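You operate a simulated robot arm through the tools that you are given. There is no shell and no other tool. Be economical: measure what you need, move in short steps, check, and stop when the job is done.

Carry out the task below with a simulated robot arm. There is one attempt and no reset: what you move stays moved.

Task
Clamp the blue lead in the way of its colour and pull-test it.
Fine: lever up, pin fully down, lever down, then a firm pull.

It is judged by the outcome, as a careful person would: the job done as asked, and still so three seconds after it is handed in. It fails if anything else is knocked over, pushed out of place, dropped, spilled or broken.

Robot
A 7-joint arm with a two-finger parallel gripper, fixed in place. Base frame: the origin is at the foot of the arm, x ahead of it, y to its left, z up; the work surface is at about z = 807. Lengths are in mm, angles in degrees, forces in N, time in s.
With the tool pointing down near the work surface it reaches from about 300 to 700 mm from the base axis. Its first joint turns from -66.0 to 66.0 degrees. Payload 1.57 kg.
Tool frame: the origin (TCP) lies between the finger pads and is the grasp point; the fingertips stand 30 mm ahead of it; z points along the fingers, y is the line along which they close. The gripper opens to 110 mm. The fingers are 24 mm wide and 12 mm thick; the gripper's body (48 by 112 mm) begins 78 mm behind the TCP.
Orientation is told as [roll, pitch, yaw] about the base's x, y, z axes, in that order, counted from this pose: with the fingers straight down and closing along the base's y, the tool's x points along the base's -x, its y along +y and its z along -z.

Tools
- The arm moves only by the tool apply_moves. Its argument "plan" is a list that holds one entry, the list of rows, each a list of 7 numbers: the shift along the base's x, y, z in mm, then the turn, a rotation vector about the base's x, y, z in degrees, then the opening, from 0 (shut) to 1 (fully open). In form: [[[x, y, z, wx, wy, wz, grip], ...]]. A call has 1 to 12 rows; each row shifts and turns the commanded pose from where the row before left it. Each row takes 0.2 s and may step no farther than 50 mm and 8.6 degrees from the row before; otherwise, or with a gripper value out of range, the whole call is refused. A pose out of reach is approached as far as the arm can. The call stops where the force on the tool passes 40 N (or 10 N more than at its start, if that is more) or the arm is blocked; 0.2 s more then pass. The fingers move at their own pace (about 108 mm/s each) and stop on an object; they squeeze with about 34 N. The grip force told is the motor's: it shows also when the fingers shut on nothing. Time passes only in rows, and 0.2 s behind the last, so rows that do not move let the fingers close. The reply holds the time, the measured pose of the TCP, the force on the tool along the base axes, the opening and the grip force, in the units named above and with some noise.
- Cameras (640 x 400 px; columns grow to the right, rows downward): "scene" is fixed at [167.2, -390.3, 1403.7]; the picture's right is [0.77, -0.64, 0.00], its down [-0.37, -0.44, -0.82] and it looks along [0.53, 0.63, -0.57] (base axes); focal length 287 px, centre (320, 200). "wrist" rides on the gripper at [-36, 0, -80] in the tool frame; the picture's right is [0.00, -1.00, 0.00], its down [0.97, 0.00, -0.24] and it looks along [0.24, 0.00, 0.97] (tool axes); focal length 218 px, centre (320, 200).
- grab_frame(camera): a new picture of that camera. The clock stands still meanwhile.
- probe_pixels(camera, pixels): there is no depth. For up to 12 entries [column, row, z] of the newest picture of that camera ("zoom" is the newest enlarged one), the place [x, y] in the base frame at which the ray of that pixel passes the height z, good to about 3 mm. The clock stands still meanwhile.
- enlarge(camera, box): a new picture of the part [left, top, right, bottom] of that camera's present view, enlarged. The clock stands still meanwhile.
- job_done(): hands the job in; it is judged then, once.

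Keep the steps short. Do not move on a guess: measure, check each grasp and each placing, and mend mistakes. In all there are 80 turns and 54 pictures (those below and enlarged ones count). Leave the gripper open and the arm clear of the work at the hand-in unless told otherwise, and finish with a single line.

The tools are called after "Emit:" as name(argument=value, ...) on one line, values as JSON. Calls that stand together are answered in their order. apply_moves: Moves the arm, as the interface text tells. Its arguments: {"type":"object","properties":{"plan":{"type":"array","items":{"type":"array","items":{"type":"array","items":{"type":"number"}}}}},"required":["plan"]} The other tools are called the same way: grab_frame (camera) takes a picture; probe_pixels (camera, pixels) gives the place at which the rays of pixels pass given heights; enlarge (camera, box) takes an enlarged picture of a part of a camera's view; job_done () hands the job in.

At the start:

```text
time: 0.0
tcp_pos: [346.0, -110.0, 1212.7]
orientation: [0.1, -0.1, 0.1]
force: [0.2, 1.0, -0.1]
gripper_width: 110.4
grasp_force: 0.1
```

scene: 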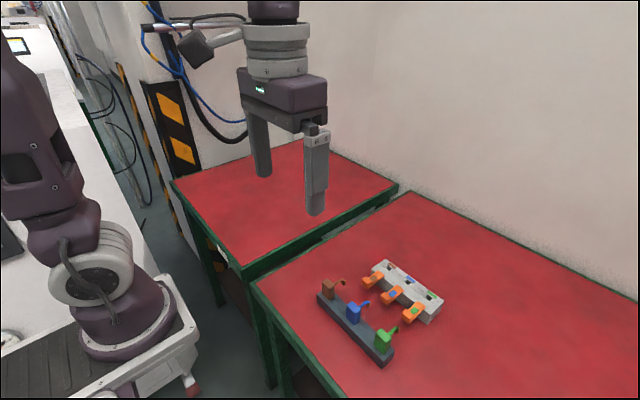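
wrist: 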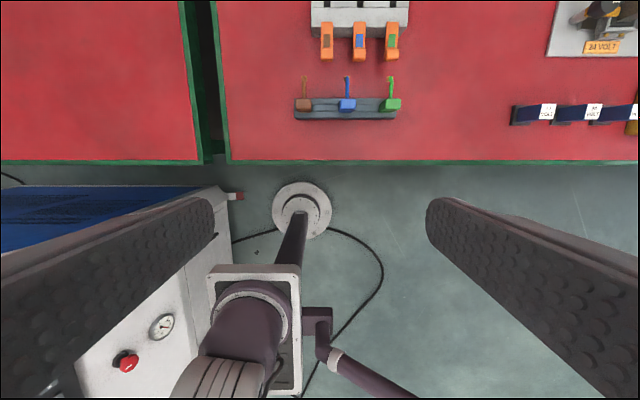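

I see a dark rack holding three leads (brown, blue, green) and a grey terminal block with three orange levers. I'll enlarge both views of them.

Emit:
enlarge(camera="scene", box=[300, 245, 460, 375])

Emit:
enlarge(camera="wrist", box=[270, 0, 430, 130])

```text
3.08 times, centred on (380, 310) of scene
```

zoom: 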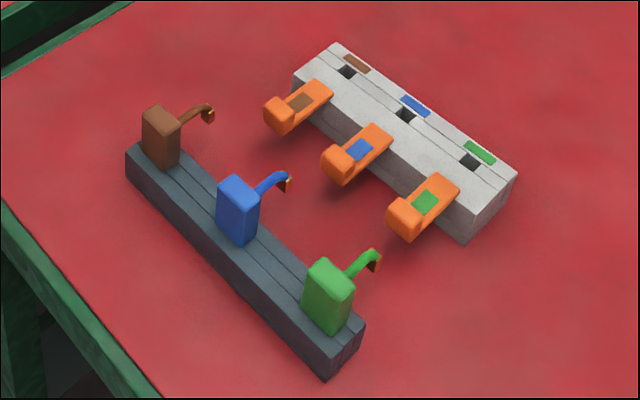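

```text
3.08 times, centred on (350, 65) of wrist
```

zoom: 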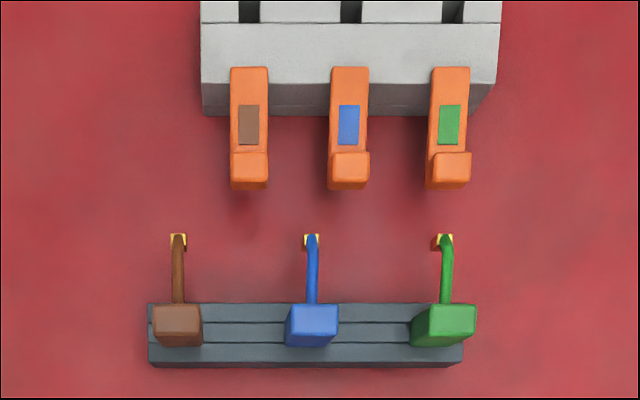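

I'll probe rough positions at a few heights before moving closer.

Emit:
probe_pixels(camera="zoom", pixels=[[311, 318, 807], [311, 318, 860], [310, 240, 850], [350, 168, 850], [350, 12, 850], [350, 115, 850], [202, 115, 807], [470, 115, 807], [148, 367, 807], [462, 367, 807]])

Emit:
apply_moves(plan=[[[30, 10, -30, 0, 0, 0, 1], [30, 10, -30, 0, 0, 0, 1], [30, 10, -30, 0, 0, 0, 1], [30, 0, -30, 0, 0, 0, 1], [10, 0, -10, 0, 0, 0, 1], [0, 0, 0, 0, 0, 0, 1]]])

Emit:
grab_frame(camera="wrist")

```text
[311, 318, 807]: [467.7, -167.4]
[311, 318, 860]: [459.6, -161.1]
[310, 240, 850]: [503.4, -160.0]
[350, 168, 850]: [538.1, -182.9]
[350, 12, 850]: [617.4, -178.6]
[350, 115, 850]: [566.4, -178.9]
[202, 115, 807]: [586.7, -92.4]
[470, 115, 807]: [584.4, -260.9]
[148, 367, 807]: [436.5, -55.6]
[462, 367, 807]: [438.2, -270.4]
```

```text
time: 1.4
tcp_pos: [476.7, -80.8, 1083.6]
orientation: [-0.1, 0.1, 0.0]
force: [-0.3, 0.8, 0.3]
gripper_width: 109.8
grasp_force: 0.0
```

```text
49 pictures are left
```

wrist: 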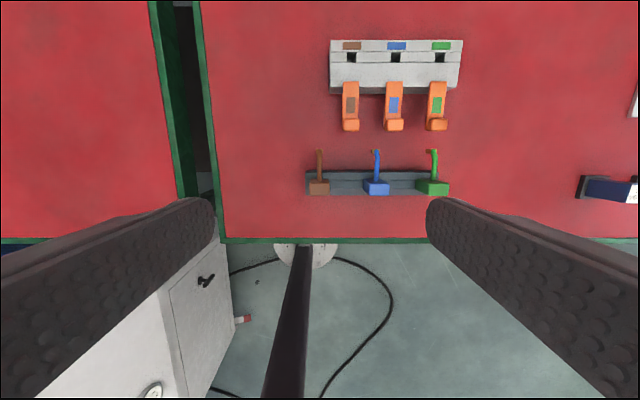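

I'll move over between rack and block, centred on y≈-170, for measuring from a second viewpoint.

Emit:
apply_moves(plan=[[[15, -25, -20, 0, 0, 0, 1], [15, -25, -20, 0, 0, 0, 1], [15, -25, -20, 0, 0, 0, 1], [15, -15, -10, 0, 0, 0, 1], [0, 0, 0, 0, 0, 0, 1]]])

Emit:
enlarge(camera="wrist", box=[200, 40, 440, 230])

Emit:
enlarge(camera="scene", box=[310, 250, 450, 370])

```text
time: 2.6
tcp_pos: [533.8, -168.6, 1014.2]
orientation: [-0.1, 0.1, 0.0]
force: [-0.3, -0.3, -0.8]
gripper_width: 109.9
grasp_force: 0.1
```

```text
2.11 times, centred on (320, 135) of wrist
```

zoom: 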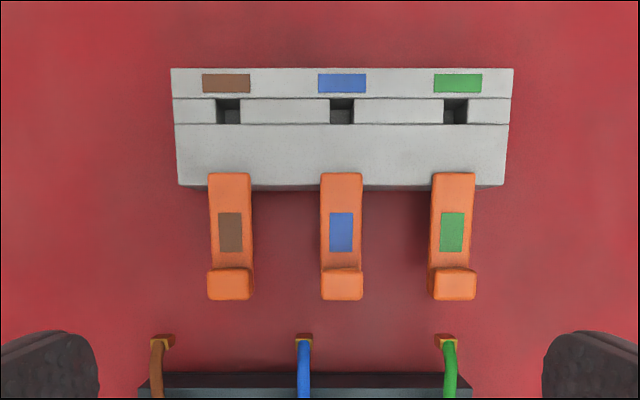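

```text
3.33 times, centred on (380, 310) of scene
```

zoom: 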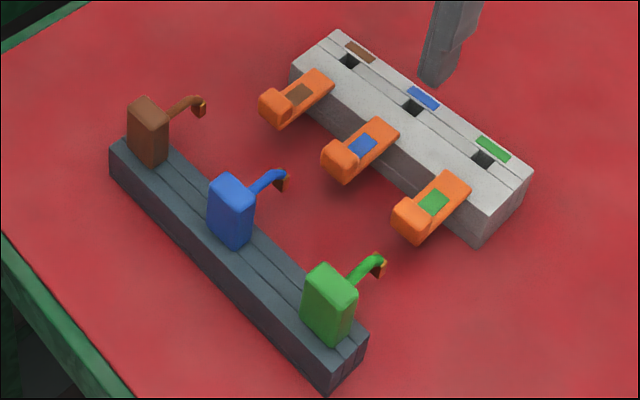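

I'll probe scene pixels of key points at various heights to triangulate with the wrist ones.

Emit:
probe_pixels(camera="zoom", pixels=[[413, 107, 840], [413, 107, 880], [232, 182, 840], [232, 182, 900], [283, 182, 840], [283, 182, 900], [343, 160, 840], [343, 160, 880], [470, 247, 807], [325, 394, 807], [108, 178, 807], [534, 172, 850]])

Emit:
enlarge(camera="wrist", box=[200, 40, 440, 230])

```text
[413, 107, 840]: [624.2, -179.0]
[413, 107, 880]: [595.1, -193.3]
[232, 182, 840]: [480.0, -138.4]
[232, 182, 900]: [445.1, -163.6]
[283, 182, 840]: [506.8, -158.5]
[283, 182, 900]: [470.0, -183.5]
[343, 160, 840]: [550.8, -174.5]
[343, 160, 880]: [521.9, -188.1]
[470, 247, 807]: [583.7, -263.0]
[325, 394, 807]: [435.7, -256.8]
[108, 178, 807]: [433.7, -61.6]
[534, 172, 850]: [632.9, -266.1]
```

```text
2.11 times, centred on (320, 135) of wrist
```

zoom: 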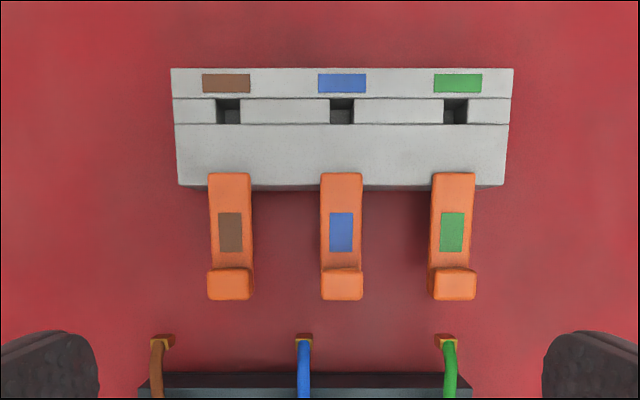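

Emit:
probe_pixels(camera="zoom", pixels=[[342, 110, 840], [342, 110, 880], [341, 285, 840], [341, 285, 880], [341, 230, 850], [304, 342, 840], [304, 342, 900], [171, 68, 850], [513, 68, 850], [178, 185, 850], [320, 298, 840], [363, 298, 840]])

```text
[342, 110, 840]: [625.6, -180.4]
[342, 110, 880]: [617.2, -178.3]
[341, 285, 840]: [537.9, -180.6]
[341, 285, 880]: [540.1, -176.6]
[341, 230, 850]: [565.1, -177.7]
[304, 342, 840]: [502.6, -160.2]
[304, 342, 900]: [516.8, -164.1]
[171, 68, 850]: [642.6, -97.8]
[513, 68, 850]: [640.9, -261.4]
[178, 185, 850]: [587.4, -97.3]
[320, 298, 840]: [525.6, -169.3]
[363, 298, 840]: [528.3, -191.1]
```

Estimates agree: blue hole ≈ (625,-180,~840), lever knob ≈ (539,-179,~855), pin ≈ (504,-160,~843). I need the lead's side profile; enlarging further in the scene.

Emit:
enlarge(camera="scene", box=[325, 285, 405, 335])

Emit:
enlarge(camera="scene", box=[365, 250, 445, 300])

```text
8.00 times, centred on (365, 310) of scene
```

zoom: 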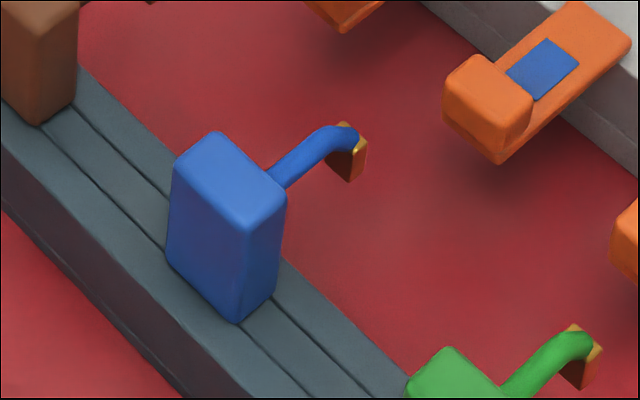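

```text
8.00 times, centred on (405, 275) of scene
```

zoom: 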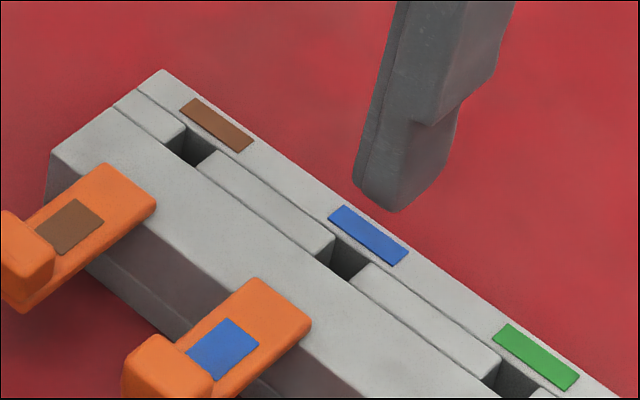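

I'll take a side-looking view: move to the right (y≈-330) and roll the tool ~50° to look along +y.

Emit:
apply_moves(plan=[[[0, -30, 0, 8.4, 0, 0, 1], [0, -30, 0, 8.4, 0, 0, 1], [-5, -30, -10, 8.4, 0, 0, 1], [-5, -30, -10, 8.4, 0, 0, 1], [-5, -25, -15, 8.4, 0, 0, 1], [-5, -25, -15, 8.4, 0, 0, 1], [0, 0, -10, 8.4, 0, 0, 1], [0, 0, 0, 0, 0, 0, 1]]])

Emit:
grab_frame(camera="wrist")

```text
time: 4.4
tcp_pos: [506.3, -275.0, 1010.6]
orientation: [37.7, 0.3, 0.6]
force: [-0.3, 0.5, 0.8]
gripper_width: 110.1
grasp_force: 0.0
out of reach, approached as far as the arm can: row 4, 5, 6, 7
```

```text
43 pictures are left
```

wrist: 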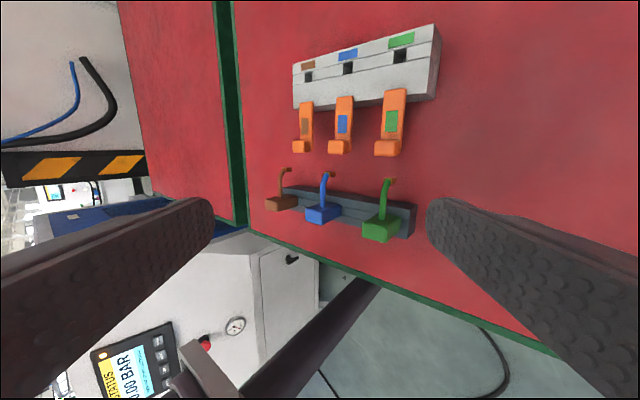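

Emit:
enlarge(camera="wrist", box=[250, 130, 430, 250])

Emit:
enlarge(camera="wrist", box=[280, 20, 450, 160])

```text
3.33 times, centred on (340, 190) of wrist
```

zoom: 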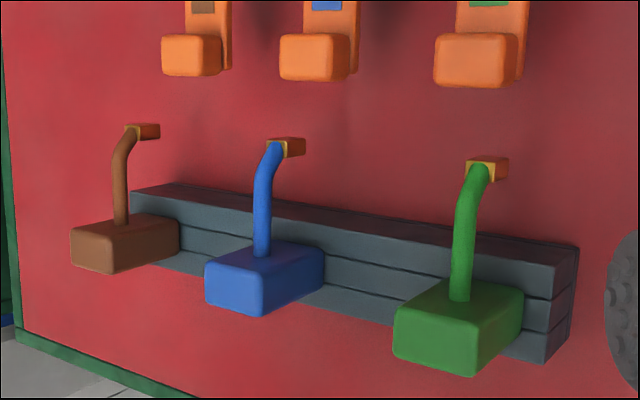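

```text
2.86 times, centred on (365, 90) of wrist
```

zoom: 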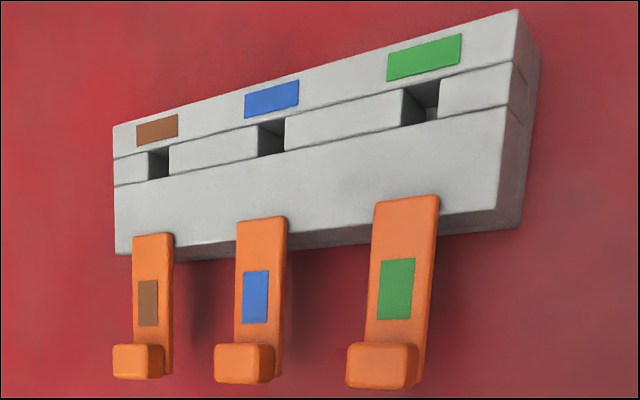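

Emit:
probe_pixels(camera="wrist", pixels=[[314.5, 216.7, 860], [314.5, 216.7, 900], [322.6, 224.5, 860], [322.6, 224.5, 900], [335.5, 185, 830], [335.5, 185, 860], [341.5, 210.4, 830], [336, 146.6, 850], [336, 146.6, 870], [347.9, 69, 830], [347.9, 69, 850], [342.6, 123.6, 850]])

Emit:
probe_pixels(camera="scene", pixels=[[353.5, 306.9, 860], [353.5, 306.9, 900], [354.75, 325.25, 810], [354.75, 325.25, 840], [368.75, 301, 840], [368.75, 301, 870], [369, 307.5, 830], [369, 307.5, 860], [386.25, 295.6, 850], [386.25, 295.6, 870], [355.6, 312.7, 860], [355.6, 312.7, 900]])

```text
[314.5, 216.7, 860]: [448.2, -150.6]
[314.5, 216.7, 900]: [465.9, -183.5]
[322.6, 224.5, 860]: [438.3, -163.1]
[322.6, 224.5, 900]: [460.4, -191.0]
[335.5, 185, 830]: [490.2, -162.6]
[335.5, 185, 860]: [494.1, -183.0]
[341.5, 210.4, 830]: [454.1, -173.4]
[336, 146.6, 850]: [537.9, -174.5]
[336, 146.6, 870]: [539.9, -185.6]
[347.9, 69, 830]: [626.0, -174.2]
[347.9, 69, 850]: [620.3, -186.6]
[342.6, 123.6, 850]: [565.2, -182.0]
```

```text
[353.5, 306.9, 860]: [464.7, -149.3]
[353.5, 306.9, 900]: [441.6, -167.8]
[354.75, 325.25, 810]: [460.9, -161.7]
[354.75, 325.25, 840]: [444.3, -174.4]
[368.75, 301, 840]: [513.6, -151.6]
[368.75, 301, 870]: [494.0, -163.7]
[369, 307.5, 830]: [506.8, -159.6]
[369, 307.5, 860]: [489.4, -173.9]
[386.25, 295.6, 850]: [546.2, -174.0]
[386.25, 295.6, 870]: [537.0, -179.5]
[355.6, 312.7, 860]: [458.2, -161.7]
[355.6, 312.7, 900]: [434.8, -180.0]
```

The lead: handle ≈(456,-160), z≈840–876, pin ≈46 mm ahead of it. Lever knob ≈(540,-179,~858). Next: bring the tool upright and above the knob, with the fingers partly open.

Emit:
apply_moves(plan=[[[5, 15, 0, -8, 0, 0, 1], [5, 15, 0, -8, 0, 0, 1], [5, 15, 0, -8, 0, 0, 0.6], [5, 15, 0, -8, 0, 0, 0.4], [5, 15, 0, -5.7, 0, 0, 0.4], [0, 0, 0, 0, 0, 0, 0.4]]])

```text
time: 5.8
tcp_pos: [532.4, -199.1, 1011.6]
orientation: [-0.1, 0.5, 0.3]
force: [0.2, -0.1, 0.0]
gripper_width: 44.1
grasp_force: 0.0
```

Upright again. Now to above the knob at z≈940, then look.

Emit:
apply_moves(plan=[[[4, 10, -30, 0, -0.5, -0.3, 0.4], [3, 10, -30, 0, 0, 0, 0.4], [0, 0, -15, 0, 0, 0, 0.4], [0, 0, 0, 0, 0, 0, 0.4]]])

Emit:
grab_frame(camera="wrist")

Emit:
enlarge(camera="scene", box=[320, 230, 460, 330])

```text
time: 6.8
tcp_pos: [537.9, -181.1, 937.6]
orientation: [0.0, 0.0, 0.1]
force: [-0.6, 0.1, 0.3]
gripper_width: 43.8
grasp_force: 0.0
```

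```text
40 pictures are left
```

wrist: 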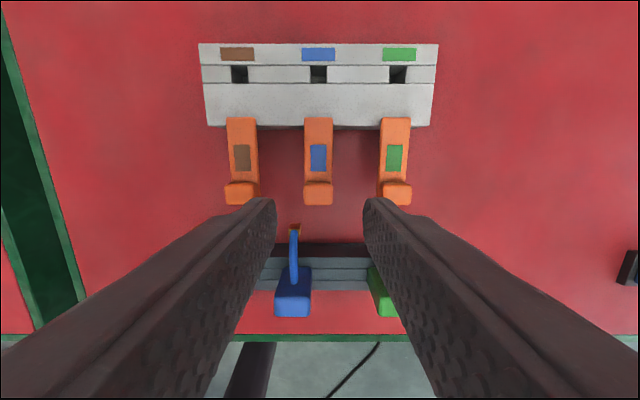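

```text
4.00 times, centred on (390, 280) of scene
```

zoom: 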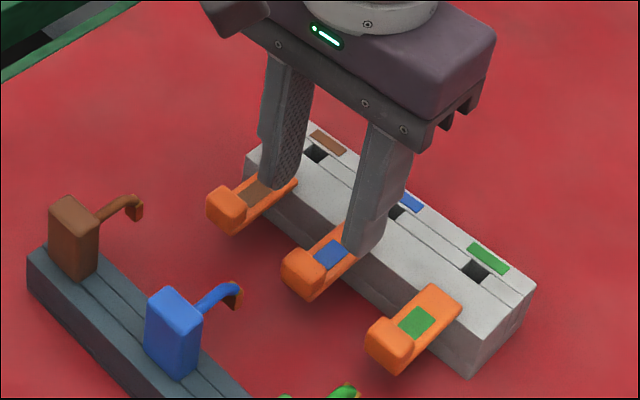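

The knob at (318,193) is centred between the fingers. Probe more precisely from this closer viewpoint.

Emit:
probe_pixels(camera="wrist", pixels=[[318, 193, 860], [318, 204, 850], [318, 183, 860], [304, 193, 860], [333, 193, 860], [318, 120, 850], [318, 126, 850], [319, 74, 845], [295, 229, 840], [295, 229, 860], [318, 67, 848], [318, 83, 848]])

```text
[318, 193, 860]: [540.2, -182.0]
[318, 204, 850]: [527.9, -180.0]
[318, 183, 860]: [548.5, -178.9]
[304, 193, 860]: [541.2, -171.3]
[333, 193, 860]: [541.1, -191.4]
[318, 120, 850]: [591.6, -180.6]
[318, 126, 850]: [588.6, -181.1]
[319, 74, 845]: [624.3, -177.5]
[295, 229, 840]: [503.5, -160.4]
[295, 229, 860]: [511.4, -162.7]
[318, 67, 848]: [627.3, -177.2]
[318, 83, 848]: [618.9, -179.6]
```

Descend 86 mm with the fingers either side of the blue lever.

Emit:
apply_moves(plan=[[[2, 0.5, -30, 0, 0, 0, 0.4], [0, 0, -30, 0, 0, 0, 0.4], [0, 0, -15, 0, 0, 0, 0.4], [0, 0, -11, 0, 0, 0, 0.4], [0, 0, 0, 0, 0, 0, 0.4]]])

Emit:
enlarge(camera="scene", box=[320, 230, 460, 330])

```text
time: 8.0
tcp_pos: [540.6, -179.2, 848.9]
orientation: [0.0, 0.0, 0.1]
force: [0.6, 0.3, 0.0]
gripper_width: 43.9
grasp_force: 0.0
```

```text
4.00 times, centred on (390, 280) of scene
```

zoom: 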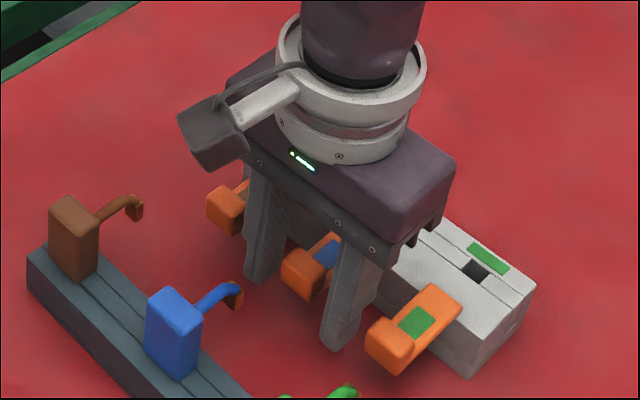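

The fingers straddle the blue lever, clear of the neighbours. Close on it.

Emit:
apply_moves(plan=[[[0, 0, 0, 0, 0, 0, 0.1], [0, 0, 0, 0, 0, 0, 0.1], [0, 0, 0, 0, 0, 0, 0.1]]])

```text
time: 8.8
tcp_pos: [540.9, -180.0, 850.7]
orientation: [-0.1, 0.1, 0.0]
force: [1.2, -0.2, -3.3]
gripper_width: 21.8
grasp_force: 35.0
```

Gripped at 21.8 mm wide. Lift along a gentle arc, watching the force.

Emit:
apply_moves(plan=[[[0.5, 0, 6, 0, 0, 0, 0.1], [1.5, 0, 6, 0, 0, 0, 0.1], [2, 0, 6, 0, 0, 0, 0.1], [0, 0, 0, 0, 0, 0, 0.1]]])

```text
time: 9.8
tcp_pos: [545.6, -179.6, 868.8]
orientation: [0.1, 0.1, 0.2]
force: [-2.6, -2.2, 1.4]
gripper_width: 21.9
grasp_force: 34.6
```

Moving freely. Continue the arc.

Emit:
apply_moves(plan=[[[4, 0, 9.5, 0, 0, 0, 0.1], [4, 0, 6, 0, 0, 0, 0.1], [5, 0, 4.5, 0, 0, 0, 0.1], [0, 0, 0, 0, 0, 0, 0.1]]])

Emit:
enlarge(camera="scene", box=[320, 230, 460, 330])

```text
time: 10.8
tcp_pos: [557.8, -180.0, 889.1]
orientation: [0.0, 0.1, 0.1]
force: [-19.9, -6.4, -3.6]
gripper_width: 21.9
grasp_force: 34.9
```

```text
4.00 times, centred on (390, 280) of scene
```

zoom: 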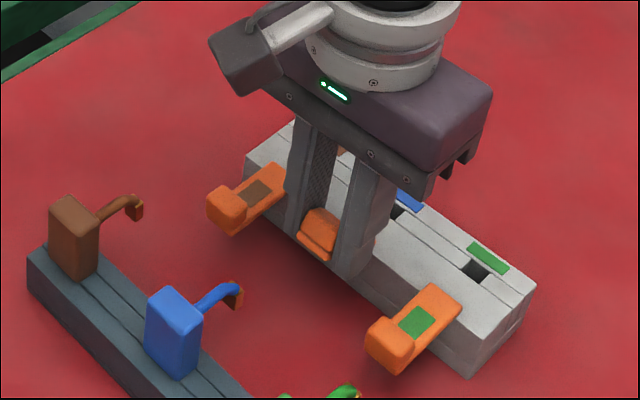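

Lever is up ~50° with 20 N pushing back in -x: perhaps the end stop or a radius mismatch. I'll go up a little without more x.

Emit:
apply_moves(plan=[[[0, 0, 3, 0, 0, 0, 0.1], [0, 0, 3, 0, 0, 0, 0.1], [0, 0, 0, 0, 0, 0, 0.1]]])

```text
time: 11.6
tcp_pos: [561.2, -179.1, 894.9]
orientation: [-0.1, -0.3, 0.2]
force: [14.4, -14.2, -22.4]
gripper_width: 21.6
grasp_force: 34.7
```

The lever pulls toward +x/-z, i.e. it wants to follow a tighter arc. Continue with more x, less z.

Emit:
apply_moves(plan=[[[5, 0, -1, 0, 0, 0, 0.1], [4, 0, 1, 0, 0, 0, 0.1], [0, 0, 0, 0, 0, 0, 0.1]]])

```text
time: 12.4
tcp_pos: [565.3, -180.4, 895.3]
orientation: [0.0, 0.3, 0.1]
force: [-21.9, -5.3, 8.4]
gripper_width: 21.9
grasp_force: 35.3
```

Resistance of 22 N in -x now: may be the end stop. Look.

Emit:
enlarge(camera="scene", box=[350, 240, 450, 310])

Emit:
grab_frame(camera="wrist")

```text
5.71 times, centred on (400, 275) of scene
```

zoom: 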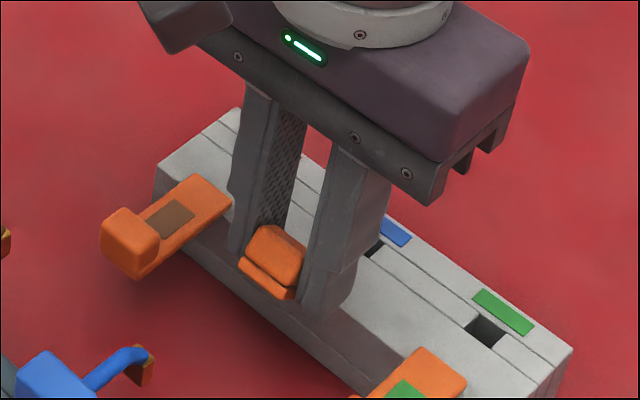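

```text
35 pictures are left
```

wrist: 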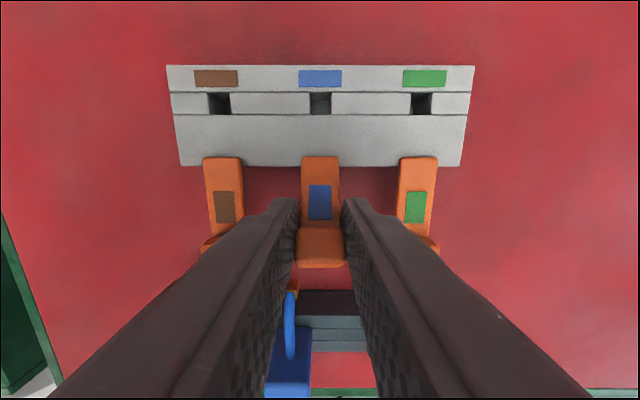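

Emit:
probe_pixels(camera="zoom", pixels=[[275, 245, 870], [275, 245, 890], [270, 285, 870], [270, 285, 880]])

Emit:
probe_pixels(camera="wrist", pixels=[[320, 232, 880], [320, 232, 900], [320, 265, 880], [320, 265, 900], [320, 205, 870]])

```text
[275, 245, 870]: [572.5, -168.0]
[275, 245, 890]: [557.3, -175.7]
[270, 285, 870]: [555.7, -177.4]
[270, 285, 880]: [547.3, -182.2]
```

```text
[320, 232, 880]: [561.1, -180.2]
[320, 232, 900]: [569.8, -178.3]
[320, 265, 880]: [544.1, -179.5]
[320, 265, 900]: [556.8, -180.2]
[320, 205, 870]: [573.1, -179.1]
```

Knob is at about (562,-180,886), lever ~45–50° up. Push a little further along the tangent to see whether it's the stop.

Emit:
apply_moves(plan=[[[0, 0, 4, 0, 4, 0, 0.1], [3, 0, 3, 0, 4, 0, 0.1], [0, 0, 0, 0, 0, 0, 0.1]]])

```text
time: 13.2
tcp_pos: [572.4, -180.0, 901.2]
orientation: [-0.1, 7.7, 0.2]
force: [17.5, -9.3, -20.8]
gripper_width: 22.0
grasp_force: 35.2
```

It went further (572, 901), so not the stop yet. Continue, turning with the lever.

Emit:
apply_moves(plan=[[[3, 0, -1, 0, 6, 0, 0.1], [4, 0, 1, 0, 6, 0, 0.1], [0, 0, 0, 0, 0, 0, 0.1]]])

```text
time: 14.0
tcp_pos: [577.5, -180.1, 901.6]
orientation: [0.1, 20.1, 0.1]
force: [-4.4, 0.8, -5.3]
gripper_width: 21.6
grasp_force: 34.8
```

Emit:
apply_moves(plan=[[[4, 0, 1, 0, 6, 0, 0.1], [4, 0, 0.5, 0, 6, 0, 0.1], [0, 0, 0, 0, 0, 0, 0.1]]])

Emit:
enlarge(camera="scene", box=[350, 240, 450, 310])

```text
time: 14.8
tcp_pos: [540.5, -176.3, 916.0]
orientation: [0.2, 32.1, 0.2]
force: [0.8, 0.3, 0.1]
gripper_width: 11.0
grasp_force: 0.1
out of reach, approached as far as the arm can: row 1, 2
```

```text
5.71 times, centred on (400, 275) of scene
```

zoom: 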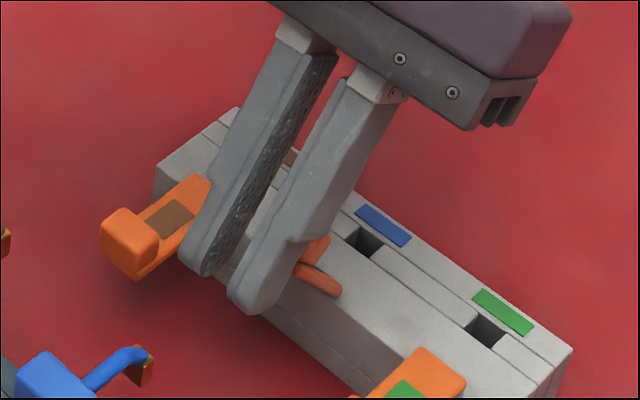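

The tilt took the arm out of reach and the fingers slipped off, but the lever appears to stand up. Back off upward, straighten, and look.

Emit:
apply_moves(plan=[[[-5, 0, 20, 0, 0, 0, 0.4], [0, 0, 30, 0, -8, 0, 0.4], [0, 0, 30, 0, -8, 0, 0.4], [0, 0, 20, 0, -8, 0, 0.4], [0, 0, 0, 0, -8, 0, 0.4], [0, 0, 0, 0, 0, 0, 0.4]]])

Emit:
grab_frame(camera="wrist")

Emit:
enlarge(camera="scene", box=[320, 235, 460, 345])

```text
time: 16.2
tcp_pos: [536.1, -178.0, 1014.1]
orientation: [0.0, 0.0, 0.0]
force: [-0.4, 0.2, 0.6]
gripper_width: 44.1
grasp_force: 0.1
```

```text
33 pictures are left
```

wrist: 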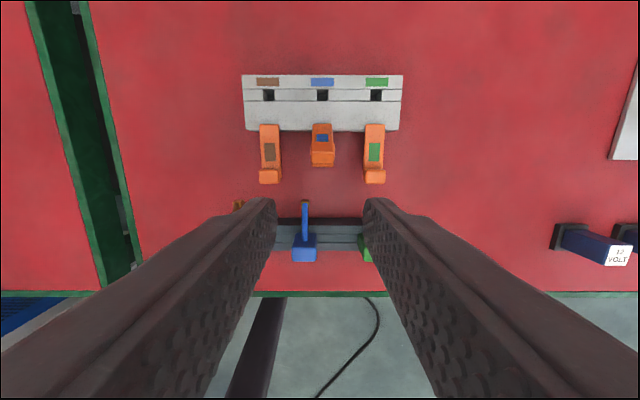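

```text
3.64 times, centred on (390, 290) of scene
```

zoom: 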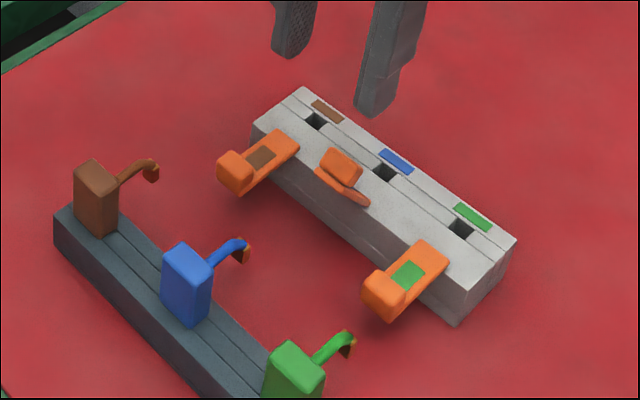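

Emit:
probe_pixels(camera="wrist", pixels=[[322, 95, 845], [242, 76, 850], [402, 76, 850], [322, 128, 850], [322, 157, 880], [322, 157, 900], [305, 205, 860], [304, 245, 876]])

Emit:
probe_pixels(camera="zoom", pixels=[[340, 168, 880], [340, 168, 900], [385, 172, 845], [515, 240, 850], [345, 198, 870], [345, 198, 890]])

```text
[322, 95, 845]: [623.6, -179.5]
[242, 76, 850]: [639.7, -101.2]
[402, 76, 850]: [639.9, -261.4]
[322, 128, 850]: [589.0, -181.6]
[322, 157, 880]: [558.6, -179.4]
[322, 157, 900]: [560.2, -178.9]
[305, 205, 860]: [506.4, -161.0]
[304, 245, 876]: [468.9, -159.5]
```

```text
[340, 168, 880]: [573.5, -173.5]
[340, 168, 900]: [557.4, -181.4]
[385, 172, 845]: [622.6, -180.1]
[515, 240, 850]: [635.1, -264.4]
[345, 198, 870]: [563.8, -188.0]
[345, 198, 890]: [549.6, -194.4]
```

The lever stands at about 50°, with the knob at (560,-180,897); it was probably dragged back as the fingers slipped off. I'll push it further open from the front with shut fingers: first position at x≈528, z≈912.

Emit:
apply_moves(plan=[[[-5, -1, -30, 0, 0, 0, 0], [-5, -1, -30, 0, 0, 0, 0], [0, 0, -30, 0, 0, 0, 0], [0, 0, -12, 0, 0, 0, 0], [0, 0, 0, 0, 0, 0, 0]]])

Emit:
apply_moves(plan=[[[5, 0, 0, 0, 0, 0, 0], [5, 0, 0, 0, 0, 0, 0], [5, 0, 0, 0, 0, 0, 0], [4, 0, 0, 0, 0, 0, 0], [0, 0, 0, 0, 0, 0, 0]]])

```text
time: 17.4
tcp_pos: [526.1, -179.9, 913.1]
orientation: [0.0, 0.2, 0.1]
force: [-0.6, 0.6, 1.2]
gripper_width: 0.0
grasp_force: 21.4
```

```text
time: 18.6
tcp_pos: [540.3, -179.7, 912.8]
orientation: [0.1, 0.6, 0.0]
force: [-34.0, -1.3, 11.2]
gripper_width: 0.2
grasp_force: 21.5
```

34 N and no motion: the lever is firmly at its upper stop. Back off and go above the blue lead's handle.

Emit:
apply_moves(plan=[[[-15, 0, 0, 0, 0, 0, 0], [-15, 0, 20, 0, 0, 0, 0.2], [-20, 8, 15, 0, 0, 0, 0.5], [-20, 8, 0, 0, 0, 0, 0.5], [-12, 4, 0, 0, 0, 0, 0.5], [0, 0, 0, 0, 0, 0, 0.5]]])

Emit:
grab_frame(camera="wrist")

Emit:
enlarge(camera="scene", box=[320, 235, 460, 345])

```text
time: 20.0
tcp_pos: [461.9, -158.8, 947.7]
orientation: [0.0, 0.1, 0.0]
force: [0.1, -0.5, 0.2]
gripper_width: 55.0
grasp_force: 0.0
```

```text
31 pictures are left
```

wrist: 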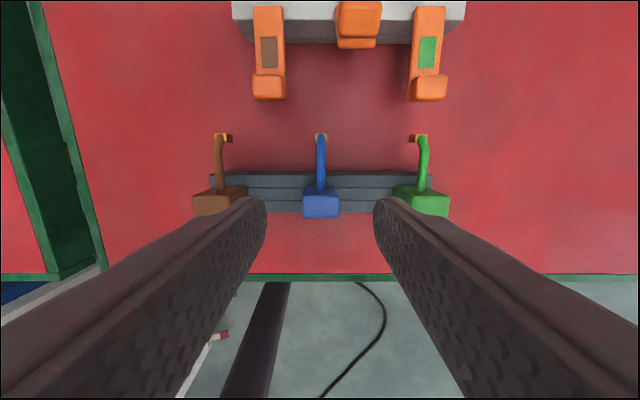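

```text
3.64 times, centred on (390, 290) of scene
```

zoom: 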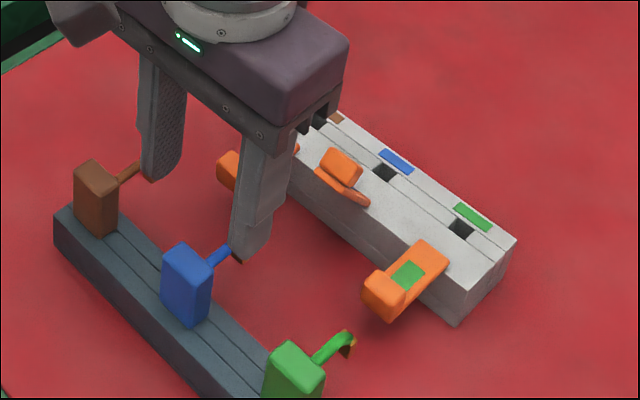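

Emit:
probe_pixels(camera="wrist", pixels=[[321, 206, 876], [321, 197, 876], [321, 217, 876], [303, 206, 876], [340, 206, 876], [321, 137, 860], [321, 137, 845], [321, 186, 865]])

```text
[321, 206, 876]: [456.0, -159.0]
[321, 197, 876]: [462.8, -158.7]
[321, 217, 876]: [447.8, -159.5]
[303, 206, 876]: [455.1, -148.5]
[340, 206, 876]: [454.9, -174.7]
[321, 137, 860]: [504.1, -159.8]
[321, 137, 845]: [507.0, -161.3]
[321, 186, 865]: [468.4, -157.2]
```

Handle centre ≈(456,-160). Descend to z≈876 with fingers either side.

Emit:
apply_moves(plan=[[[-6, -1, -25, 0, 0, 0, 0.5], [0, 0, -25, 0, 0, 0, 0.5], [0, 0, -22, 0, 0, 0, 0.5], [0, 0, 0, 0, 0, 0, 0.5]]])

Emit:
apply_moves(plan=[[[0, 0, 0, 0, 0, 0, 0.1], [0, 0, 0, 0, 0, 0, 0.1], [0, 0, 0, 0, 0, 0, 0.1]]])

Emit:
enlarge(camera="scene", box=[310, 260, 430, 350])

```text
time: 21.0
tcp_pos: [455.7, -158.4, 875.1]
orientation: [0.0, 0.1, 0.2]
force: [0.5, -0.6, -0.6]
gripper_width: 54.9
grasp_force: 0.0
```

```text
time: 21.8
tcp_pos: [456.0, -159.4, 876.1]
orientation: [0.0, 0.0, 0.1]
force: [0.3, 0.2, -0.1]
gripper_width: 26.6
grasp_force: 34.5
```

```text
4.44 times, centred on (370, 305) of scene
```

zoom: 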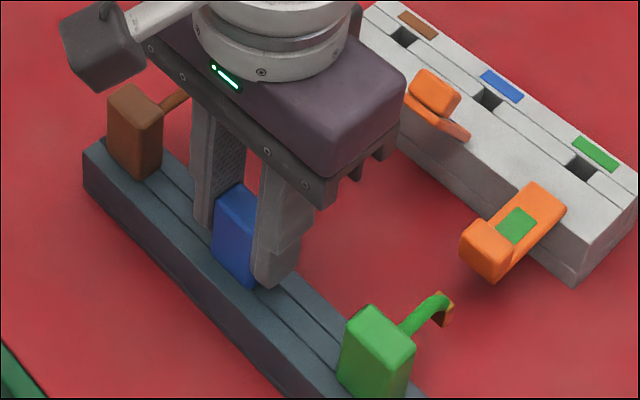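

Handle gripped (26.6 mm). Lift straight up 100 mm, then view the lead in profile.

Emit:
apply_moves(plan=[[[0, 0, 10, 0, 0, 0, 0.1], [0, 0, 30, 0, 0, 0, 0.1], [0, 0, 40, 0, 0, 0, 0.1], [0, 0, 40, 0, 0, 0, 0.1], [0, 0, 40, 0, 0, 0, 0.1], [0, 0, 0, 0, 0, 0, 0.1]]])

Emit:
grab_frame(camera="scene")

Emit:
enlarge(camera="wrist", box=[240, 100, 400, 260])

```text
time: 23.2
tcp_pos: [454.7, -163.3, 1037.6]
orientation: [0.0, -0.1, 0.0]
force: [-0.4, -0.6, -1.2]
gripper_width: 26.9
grasp_force: 34.0
```

```text
28 pictures are left
```

scene: 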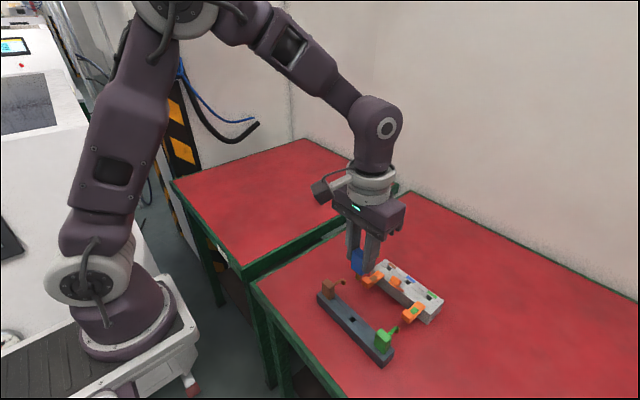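

```text
2.50 times, centred on (320, 180) of wrist
```

zoom: 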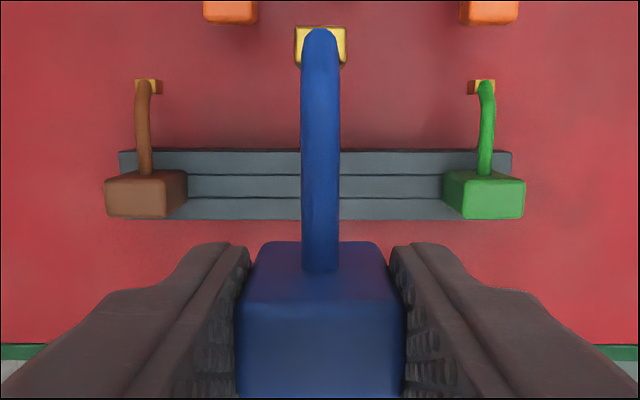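

A hole is left in the rack, so the handle may have a peg underneath. Turn the lead by -45° so its profile faces the scene camera.

Emit:
apply_moves(plan=[[[0, 0, 5, 0, 0, -8.5, 0.1], [0, 0, 5, 0, 0, -8.5, 0.1], [0, 0, 5, 0, 0, -8.5, 0.1], [0, 0, 5, 0, 0, -8.5, 0.1], [0, 0, 5, 0, 0, -8.5, 0.1], [0, 0, 0, 0, 0, 0, 0.1]]])

Emit:
enlarge(camera="scene", box=[320, 210, 420, 300])

```text
time: 24.6
tcp_pos: [455.3, -160.4, 1062.5]
orientation: [-0.1, 0.1, -42.5]
force: [-0.4, 0.0, -1.1]
gripper_width: 26.9
grasp_force: 33.8
```

```text
4.44 times, centred on (370, 255) of scene
```

zoom: 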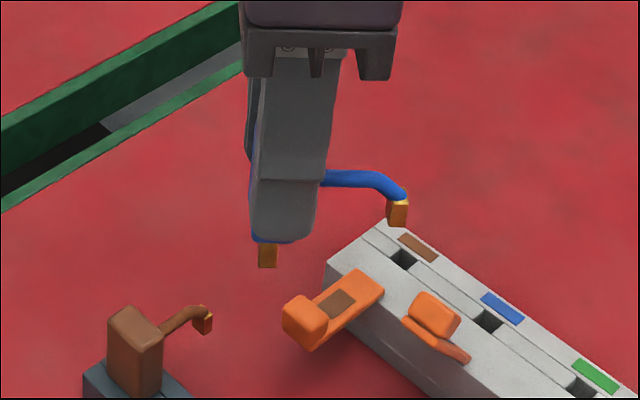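

Now it's clear: the brass pin is under the handle (at zoom (268,255)) and the wire is a tail. So the handle goes straight above the blue hole, with the wire pointing rearward as at yaw 0. Turn back to yaw 0 and move aside to view both the rack hole and block hole, so I can transfer the offset exactly.

Emit:
apply_moves(plan=[[[15, 0, 0, 0, 0, 8.5, 0.1], [15, 0, 0, 0, 0, 8.5, 0.1], [15, 10, 0, 0, 0, 8.5, 0.1], [15, 10, 0, 0, 0, 8.5, 0.1], [15, 15, 0, 0, 0, 8.5, 0.1], [10, 15, 0, 0, 0, 0, 0.1], [0, 0, 0, 0, 0, 0, 0.1]]])

Emit:
grab_frame(camera="wrist")

Emit:
enlarge(camera="scene", box=[310, 260, 420, 350])

```text
time: 26.2
tcp_pos: [541.6, -109.0, 1061.6]
orientation: [-0.1, 0.0, 0.2]
force: [-0.1, -0.1, -0.7]
gripper_width: 26.7
grasp_force: 34.2
```

```text
25 pictures are left
```

wrist: 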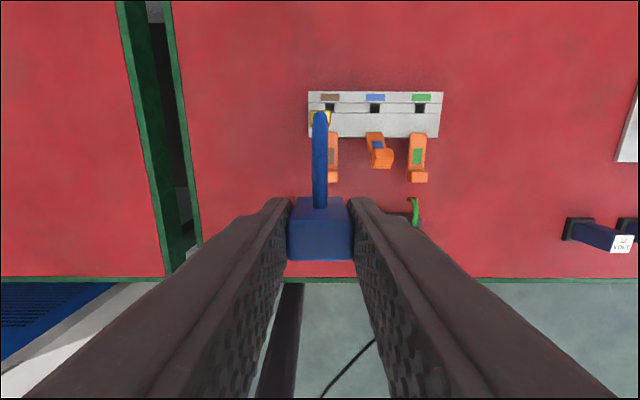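

```text
4.44 times, centred on (365, 305) of scene
```

zoom: 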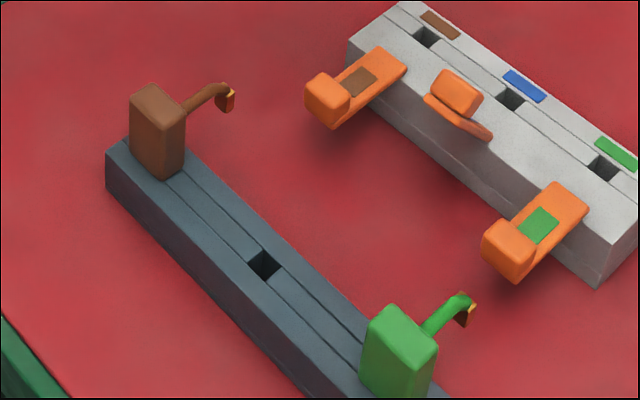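

Emit:
probe_pixels(camera="zoom", pixels=[[264, 264, 840], [264, 264, 836], [264, 264, 844], [512, 99, 845], [512, 99, 850], [512, 99, 840], [248, 264, 840], [280, 265, 840], [264, 250, 840], [264, 279, 840], [497, 99, 845], [526, 99, 845]])

Emit:
probe_pixels(camera="wrist", pixels=[[375, 108.5, 845], [375, 108.5, 850], [308, 92, 845], [443, 92, 845], [320, 199, 1060], [320, 228, 1060]])

```text
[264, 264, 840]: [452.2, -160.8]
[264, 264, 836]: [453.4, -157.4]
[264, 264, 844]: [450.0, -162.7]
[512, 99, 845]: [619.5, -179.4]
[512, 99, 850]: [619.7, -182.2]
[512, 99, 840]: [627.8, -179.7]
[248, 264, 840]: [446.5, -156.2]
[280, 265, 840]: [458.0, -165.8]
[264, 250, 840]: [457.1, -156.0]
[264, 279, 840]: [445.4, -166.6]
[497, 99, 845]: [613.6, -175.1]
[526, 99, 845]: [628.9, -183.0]
```

```text
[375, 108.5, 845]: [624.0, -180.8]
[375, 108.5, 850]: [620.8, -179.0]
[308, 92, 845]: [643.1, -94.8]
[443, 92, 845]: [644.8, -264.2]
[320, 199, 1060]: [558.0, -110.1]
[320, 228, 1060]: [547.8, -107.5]
```

Pin offset from TCP ≈ -2 mm in x; the hole is at ≈(623,-180). Move the TCP to (625,-179) high up, then descend to z≈925.

Emit:
apply_moves(plan=[[[25, -20, -10, 0, 0, 0, 0.1], [25, -25, -10, 0, 0, 0, 0.1], [20, -15, -20, 0, 0, 0, 0.1], [13.5, -10, -30, 0, 0, 0, 0.1], [0, 0, -40, 0, 0, 0, 0.1], [0, 0, -24, 0, 0, 0, 0.1], [0, 0, 0, 0, 0, 0, 0.1]]])

Emit:
enlarge(camera="scene", box=[360, 220, 460, 300])

Emit:
grab_frame(camera="wrist")

```text
time: 27.8
tcp_pos: [624.4, -180.5, 925.9]
orientation: [0.0, 0.0, 0.1]
force: [-1.0, 0.6, -0.2]
gripper_width: 26.8
grasp_force: 33.7
```

```text
5.00 times, centred on (410, 260) of scene
```

zoom: 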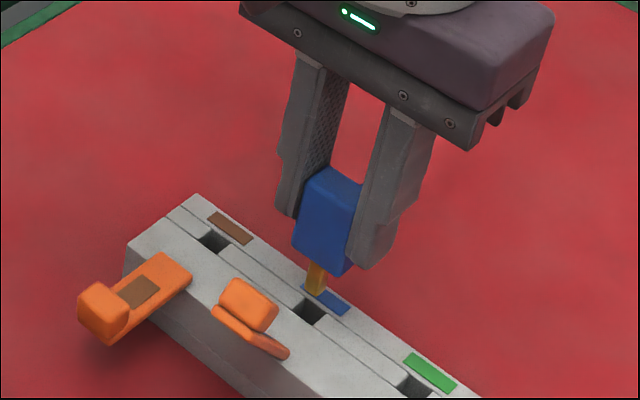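

```text
22 pictures are left
```

wrist: 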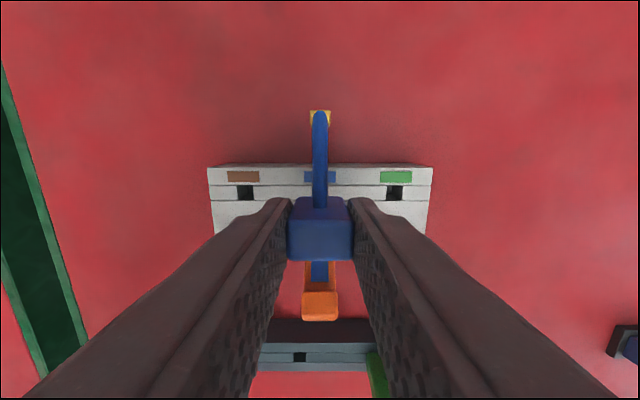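

Emit:
probe_pixels(camera="zoom", pixels=[[316, 293, 865], [316, 293, 870], [316, 293, 875], [316, 293, 880], [311, 311, 845], [311, 311, 850], [317, 264, 885], [317, 264, 890]])

Emit:
probe_pixels(camera="wrist", pixels=[[245, 192, 845], [395, 192, 845], [300, 357, 840], [245, 192, 850], [395, 192, 850]])

```text
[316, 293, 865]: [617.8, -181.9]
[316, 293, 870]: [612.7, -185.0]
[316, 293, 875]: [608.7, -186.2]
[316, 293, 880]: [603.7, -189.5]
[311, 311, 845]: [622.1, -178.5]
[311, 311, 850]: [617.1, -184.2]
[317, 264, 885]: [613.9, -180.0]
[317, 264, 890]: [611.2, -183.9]
```

```text
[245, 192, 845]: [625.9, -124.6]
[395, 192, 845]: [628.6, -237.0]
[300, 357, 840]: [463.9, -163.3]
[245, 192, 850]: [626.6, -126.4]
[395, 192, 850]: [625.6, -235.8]
```

Check the scene bias using the handle's known corner, before descending.

Emit:
probe_pixels(camera="zoom", pixels=[[343, 276, 888], [343, 276, 880], [294, 246, 888], [294, 246, 880], [316, 293, 871], [316, 286, 875], [349, 207, 924]])

Emit:
enlarge(camera="scene", box=[390, 240, 440, 290])

```text
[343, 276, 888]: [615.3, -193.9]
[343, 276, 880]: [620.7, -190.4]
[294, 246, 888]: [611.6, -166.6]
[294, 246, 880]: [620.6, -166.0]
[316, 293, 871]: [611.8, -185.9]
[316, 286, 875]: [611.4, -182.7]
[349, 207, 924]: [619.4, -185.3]
```

```text
8.00 times, centred on (415, 265) of scene
```

zoom: 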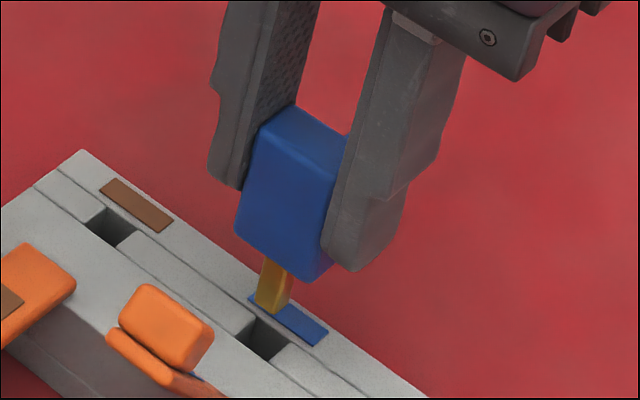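

Handle centre agrees with TCP (625,-180); pin tip ≈ 862. Image columns show the pin ~1.5 mm right of the hole; shift y +1.2, x -0.5, and descend 14 mm, then look.

Emit:
apply_moves(plan=[[[-0.5, 1.2, -7, 0, 0, 0, 0.1], [0, 0, -7, 0, 0, 0, 0.1], [0, 0, 0, 0, 0, 0, 0.1]]])

Emit:
enlarge(camera="scene", box=[385, 250, 435, 300])

```text
time: 28.6
tcp_pos: [623.3, -179.7, 913.0]
orientation: [0.1, 0.1, 0.2]
force: [0.5, 0.0, -0.9]
gripper_width: 26.7
grasp_force: 33.8
```

```text
8.00 times, centred on (410, 275) of scene
```

zoom: 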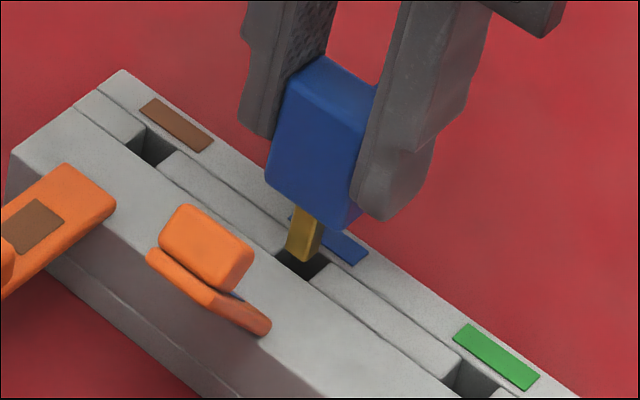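

The pin tip at (304,256) is right over the hole, columns match. Descend in small steps watching force.

Emit:
apply_moves(plan=[[[0, 0, -3, 0, 0, 0, 0.1], [0, 0, -3, 0, 0, 0, 0.1], [0, 0, -3, 0, 0, 0, 0.1], [0, 0, 0, 0, 0, 0, 0.1]]])

Emit:
enlarge(camera="scene", box=[385, 250, 435, 300])

```text
time: 29.6
tcp_pos: [623.7, -180.1, 904.6]
orientation: [0.0, 0.1, 0.1]
force: [0.3, 0.5, 0.5]
gripper_width: 26.8
grasp_force: 34.1
```

```text
8.00 times, centred on (410, 275) of scene
```

zoom: 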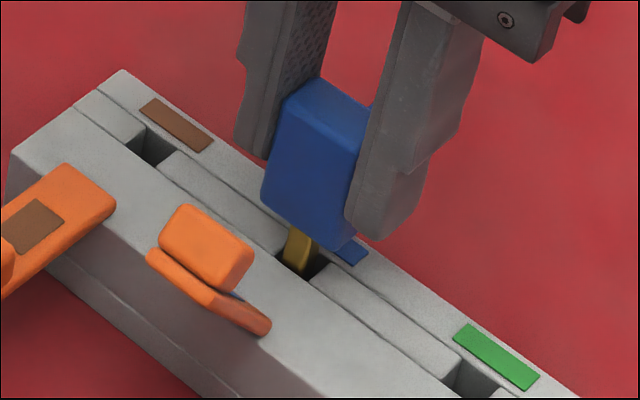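

The pin is entering the hole with no force; it's a touch to the left, so shift y -0.7 and go on down.

Emit:
apply_moves(plan=[[[0, -0.7, -3, 0, 0, 0, 0.1], [0, 0, -4, 0, 0, 0, 0.1], [0, 0, -4, 0, 0, 0, 0.1], [0, 0, -3, 0, 0, 0, 0.1], [0, 0, 0, 0, 0, 0, 0.1]]])

```text
time: 30.8
tcp_pos: [625.5, -180.6, 890.4]
orientation: [0.1, 0.1, 0.1]
force: [0.0, -0.6, 0.7]
gripper_width: 26.8
grasp_force: 34.0
```

Emit:
apply_moves(plan=[[[0, 0, -3, 0, 0, 0, 0.1], [0, 0, -2, 0, 0, 0, 0.1], [0, 0, -2, 0, 0, 0, 0.1], [0, 0, 0, 0, 0, 0, 0.1]]])

Emit:
enlarge(camera="scene", box=[385, 250, 435, 300])

```text
time: 31.8
tcp_pos: [624.4, -181.0, 883.8]
orientation: [0.0, 0.0, 0.1]
force: [-2.3, 2.6, 14.3]
gripper_width: 26.7
grasp_force: 34.0
```

```text
8.00 times, centred on (410, 275) of scene
```

zoom: 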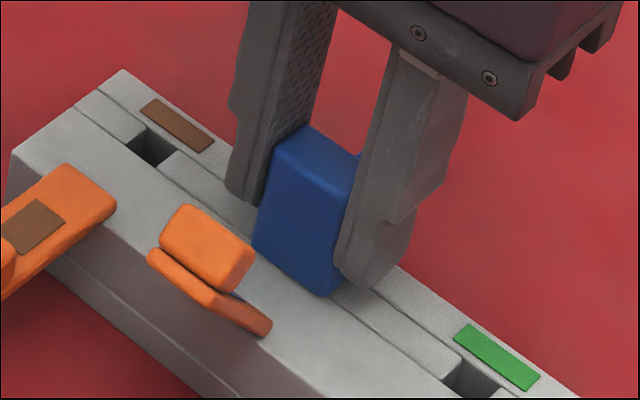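

14 N upward at z≈884, with the handle resting on the block: seated. One more mm to confirm.

Emit:
apply_moves(plan=[[[0, 0, -1, 0, 0, 0, 0.1], [0, 0, 0, 0, 0, 0, 0.1]]])

```text
time: 32.4
tcp_pos: [624.7, -180.3, 882.6]
orientation: [0.0, -0.1, 0.1]
force: [-5.3, 3.2, 25.9]
gripper_width: 26.7
grasp_force: 33.6
```

Firm contact (26 N). Relax, open and rise clear.

Emit:
apply_moves(plan=[[[0, 0, 1.5, 0, 0, 0, 0.1], [0, 0, 0, 0, 0, 0, 0.45], [0, 0, 0, 0, 0, 0, 0.45], [0, 0, 15, 0, 0, 0, 0.45], [0, 0, 35, 0, 0, 0, 0.45], [0, 0, 40, 0, 0, 0, 0.45], [0, 0, 0, 0, 0, 0, 0.45]]])

Emit:
enlarge(camera="scene", box=[360, 230, 450, 310])

```text
time: 34.0
tcp_pos: [624.4, -179.1, 975.4]
orientation: [0.1, 0.2, 0.2]
force: [0.0, -0.6, -1.1]
gripper_width: 49.7
grasp_force: 0.1
```

```text
5.00 times, centred on (405, 270) of scene
```

zoom: 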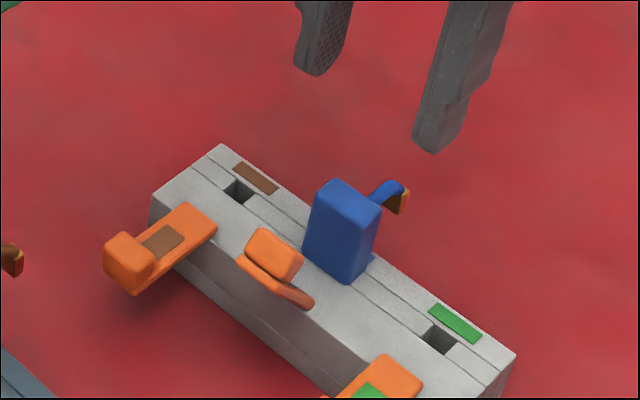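

The blue lead sits flush in the blue way. Next, lever down: move above the knob with fingers shut.

Emit:
apply_moves(plan=[[[-35, -0.5, 0, 0, 0, 0, 0], [-38, -0.5, 0, 0, 0, 0, 0], [0, 0, -20, 0, 0, 0, 0], [0, 0, -15, 0, 0, 0, 0], [0, 0, 0, 0, 0, 0, 0]]])

Emit:
apply_moves(plan=[[[0, 0, -6, 0, 0, 0, 0], [-1, 0, -6, 0, 0, 0, 0], [-1, 0, -6, 0, 0, 0, 0], [-2, 0, -6, 0, 0, 0, 0], [0, 0, 0, 0, 0, 0, 0]]])

```text
time: 35.2
tcp_pos: [550.7, -179.5, 938.4]
orientation: [0.0, 0.0, 0.1]
force: [-0.2, -0.1, 0.7]
gripper_width: 0.1
grasp_force: 21.3
```

```text
time: 36.0
tcp_pos: [546.9, -179.0, 925.5]
orientation: [0.0, 0.4, 0.1]
force: [-9.5, 3.9, 14.9]
gripper_width: 0.0
grasp_force: 21.6
stopped in row 3: the force on the tool passed its limit (the readings are from after the stop); the commanded pose is now the measured one
```

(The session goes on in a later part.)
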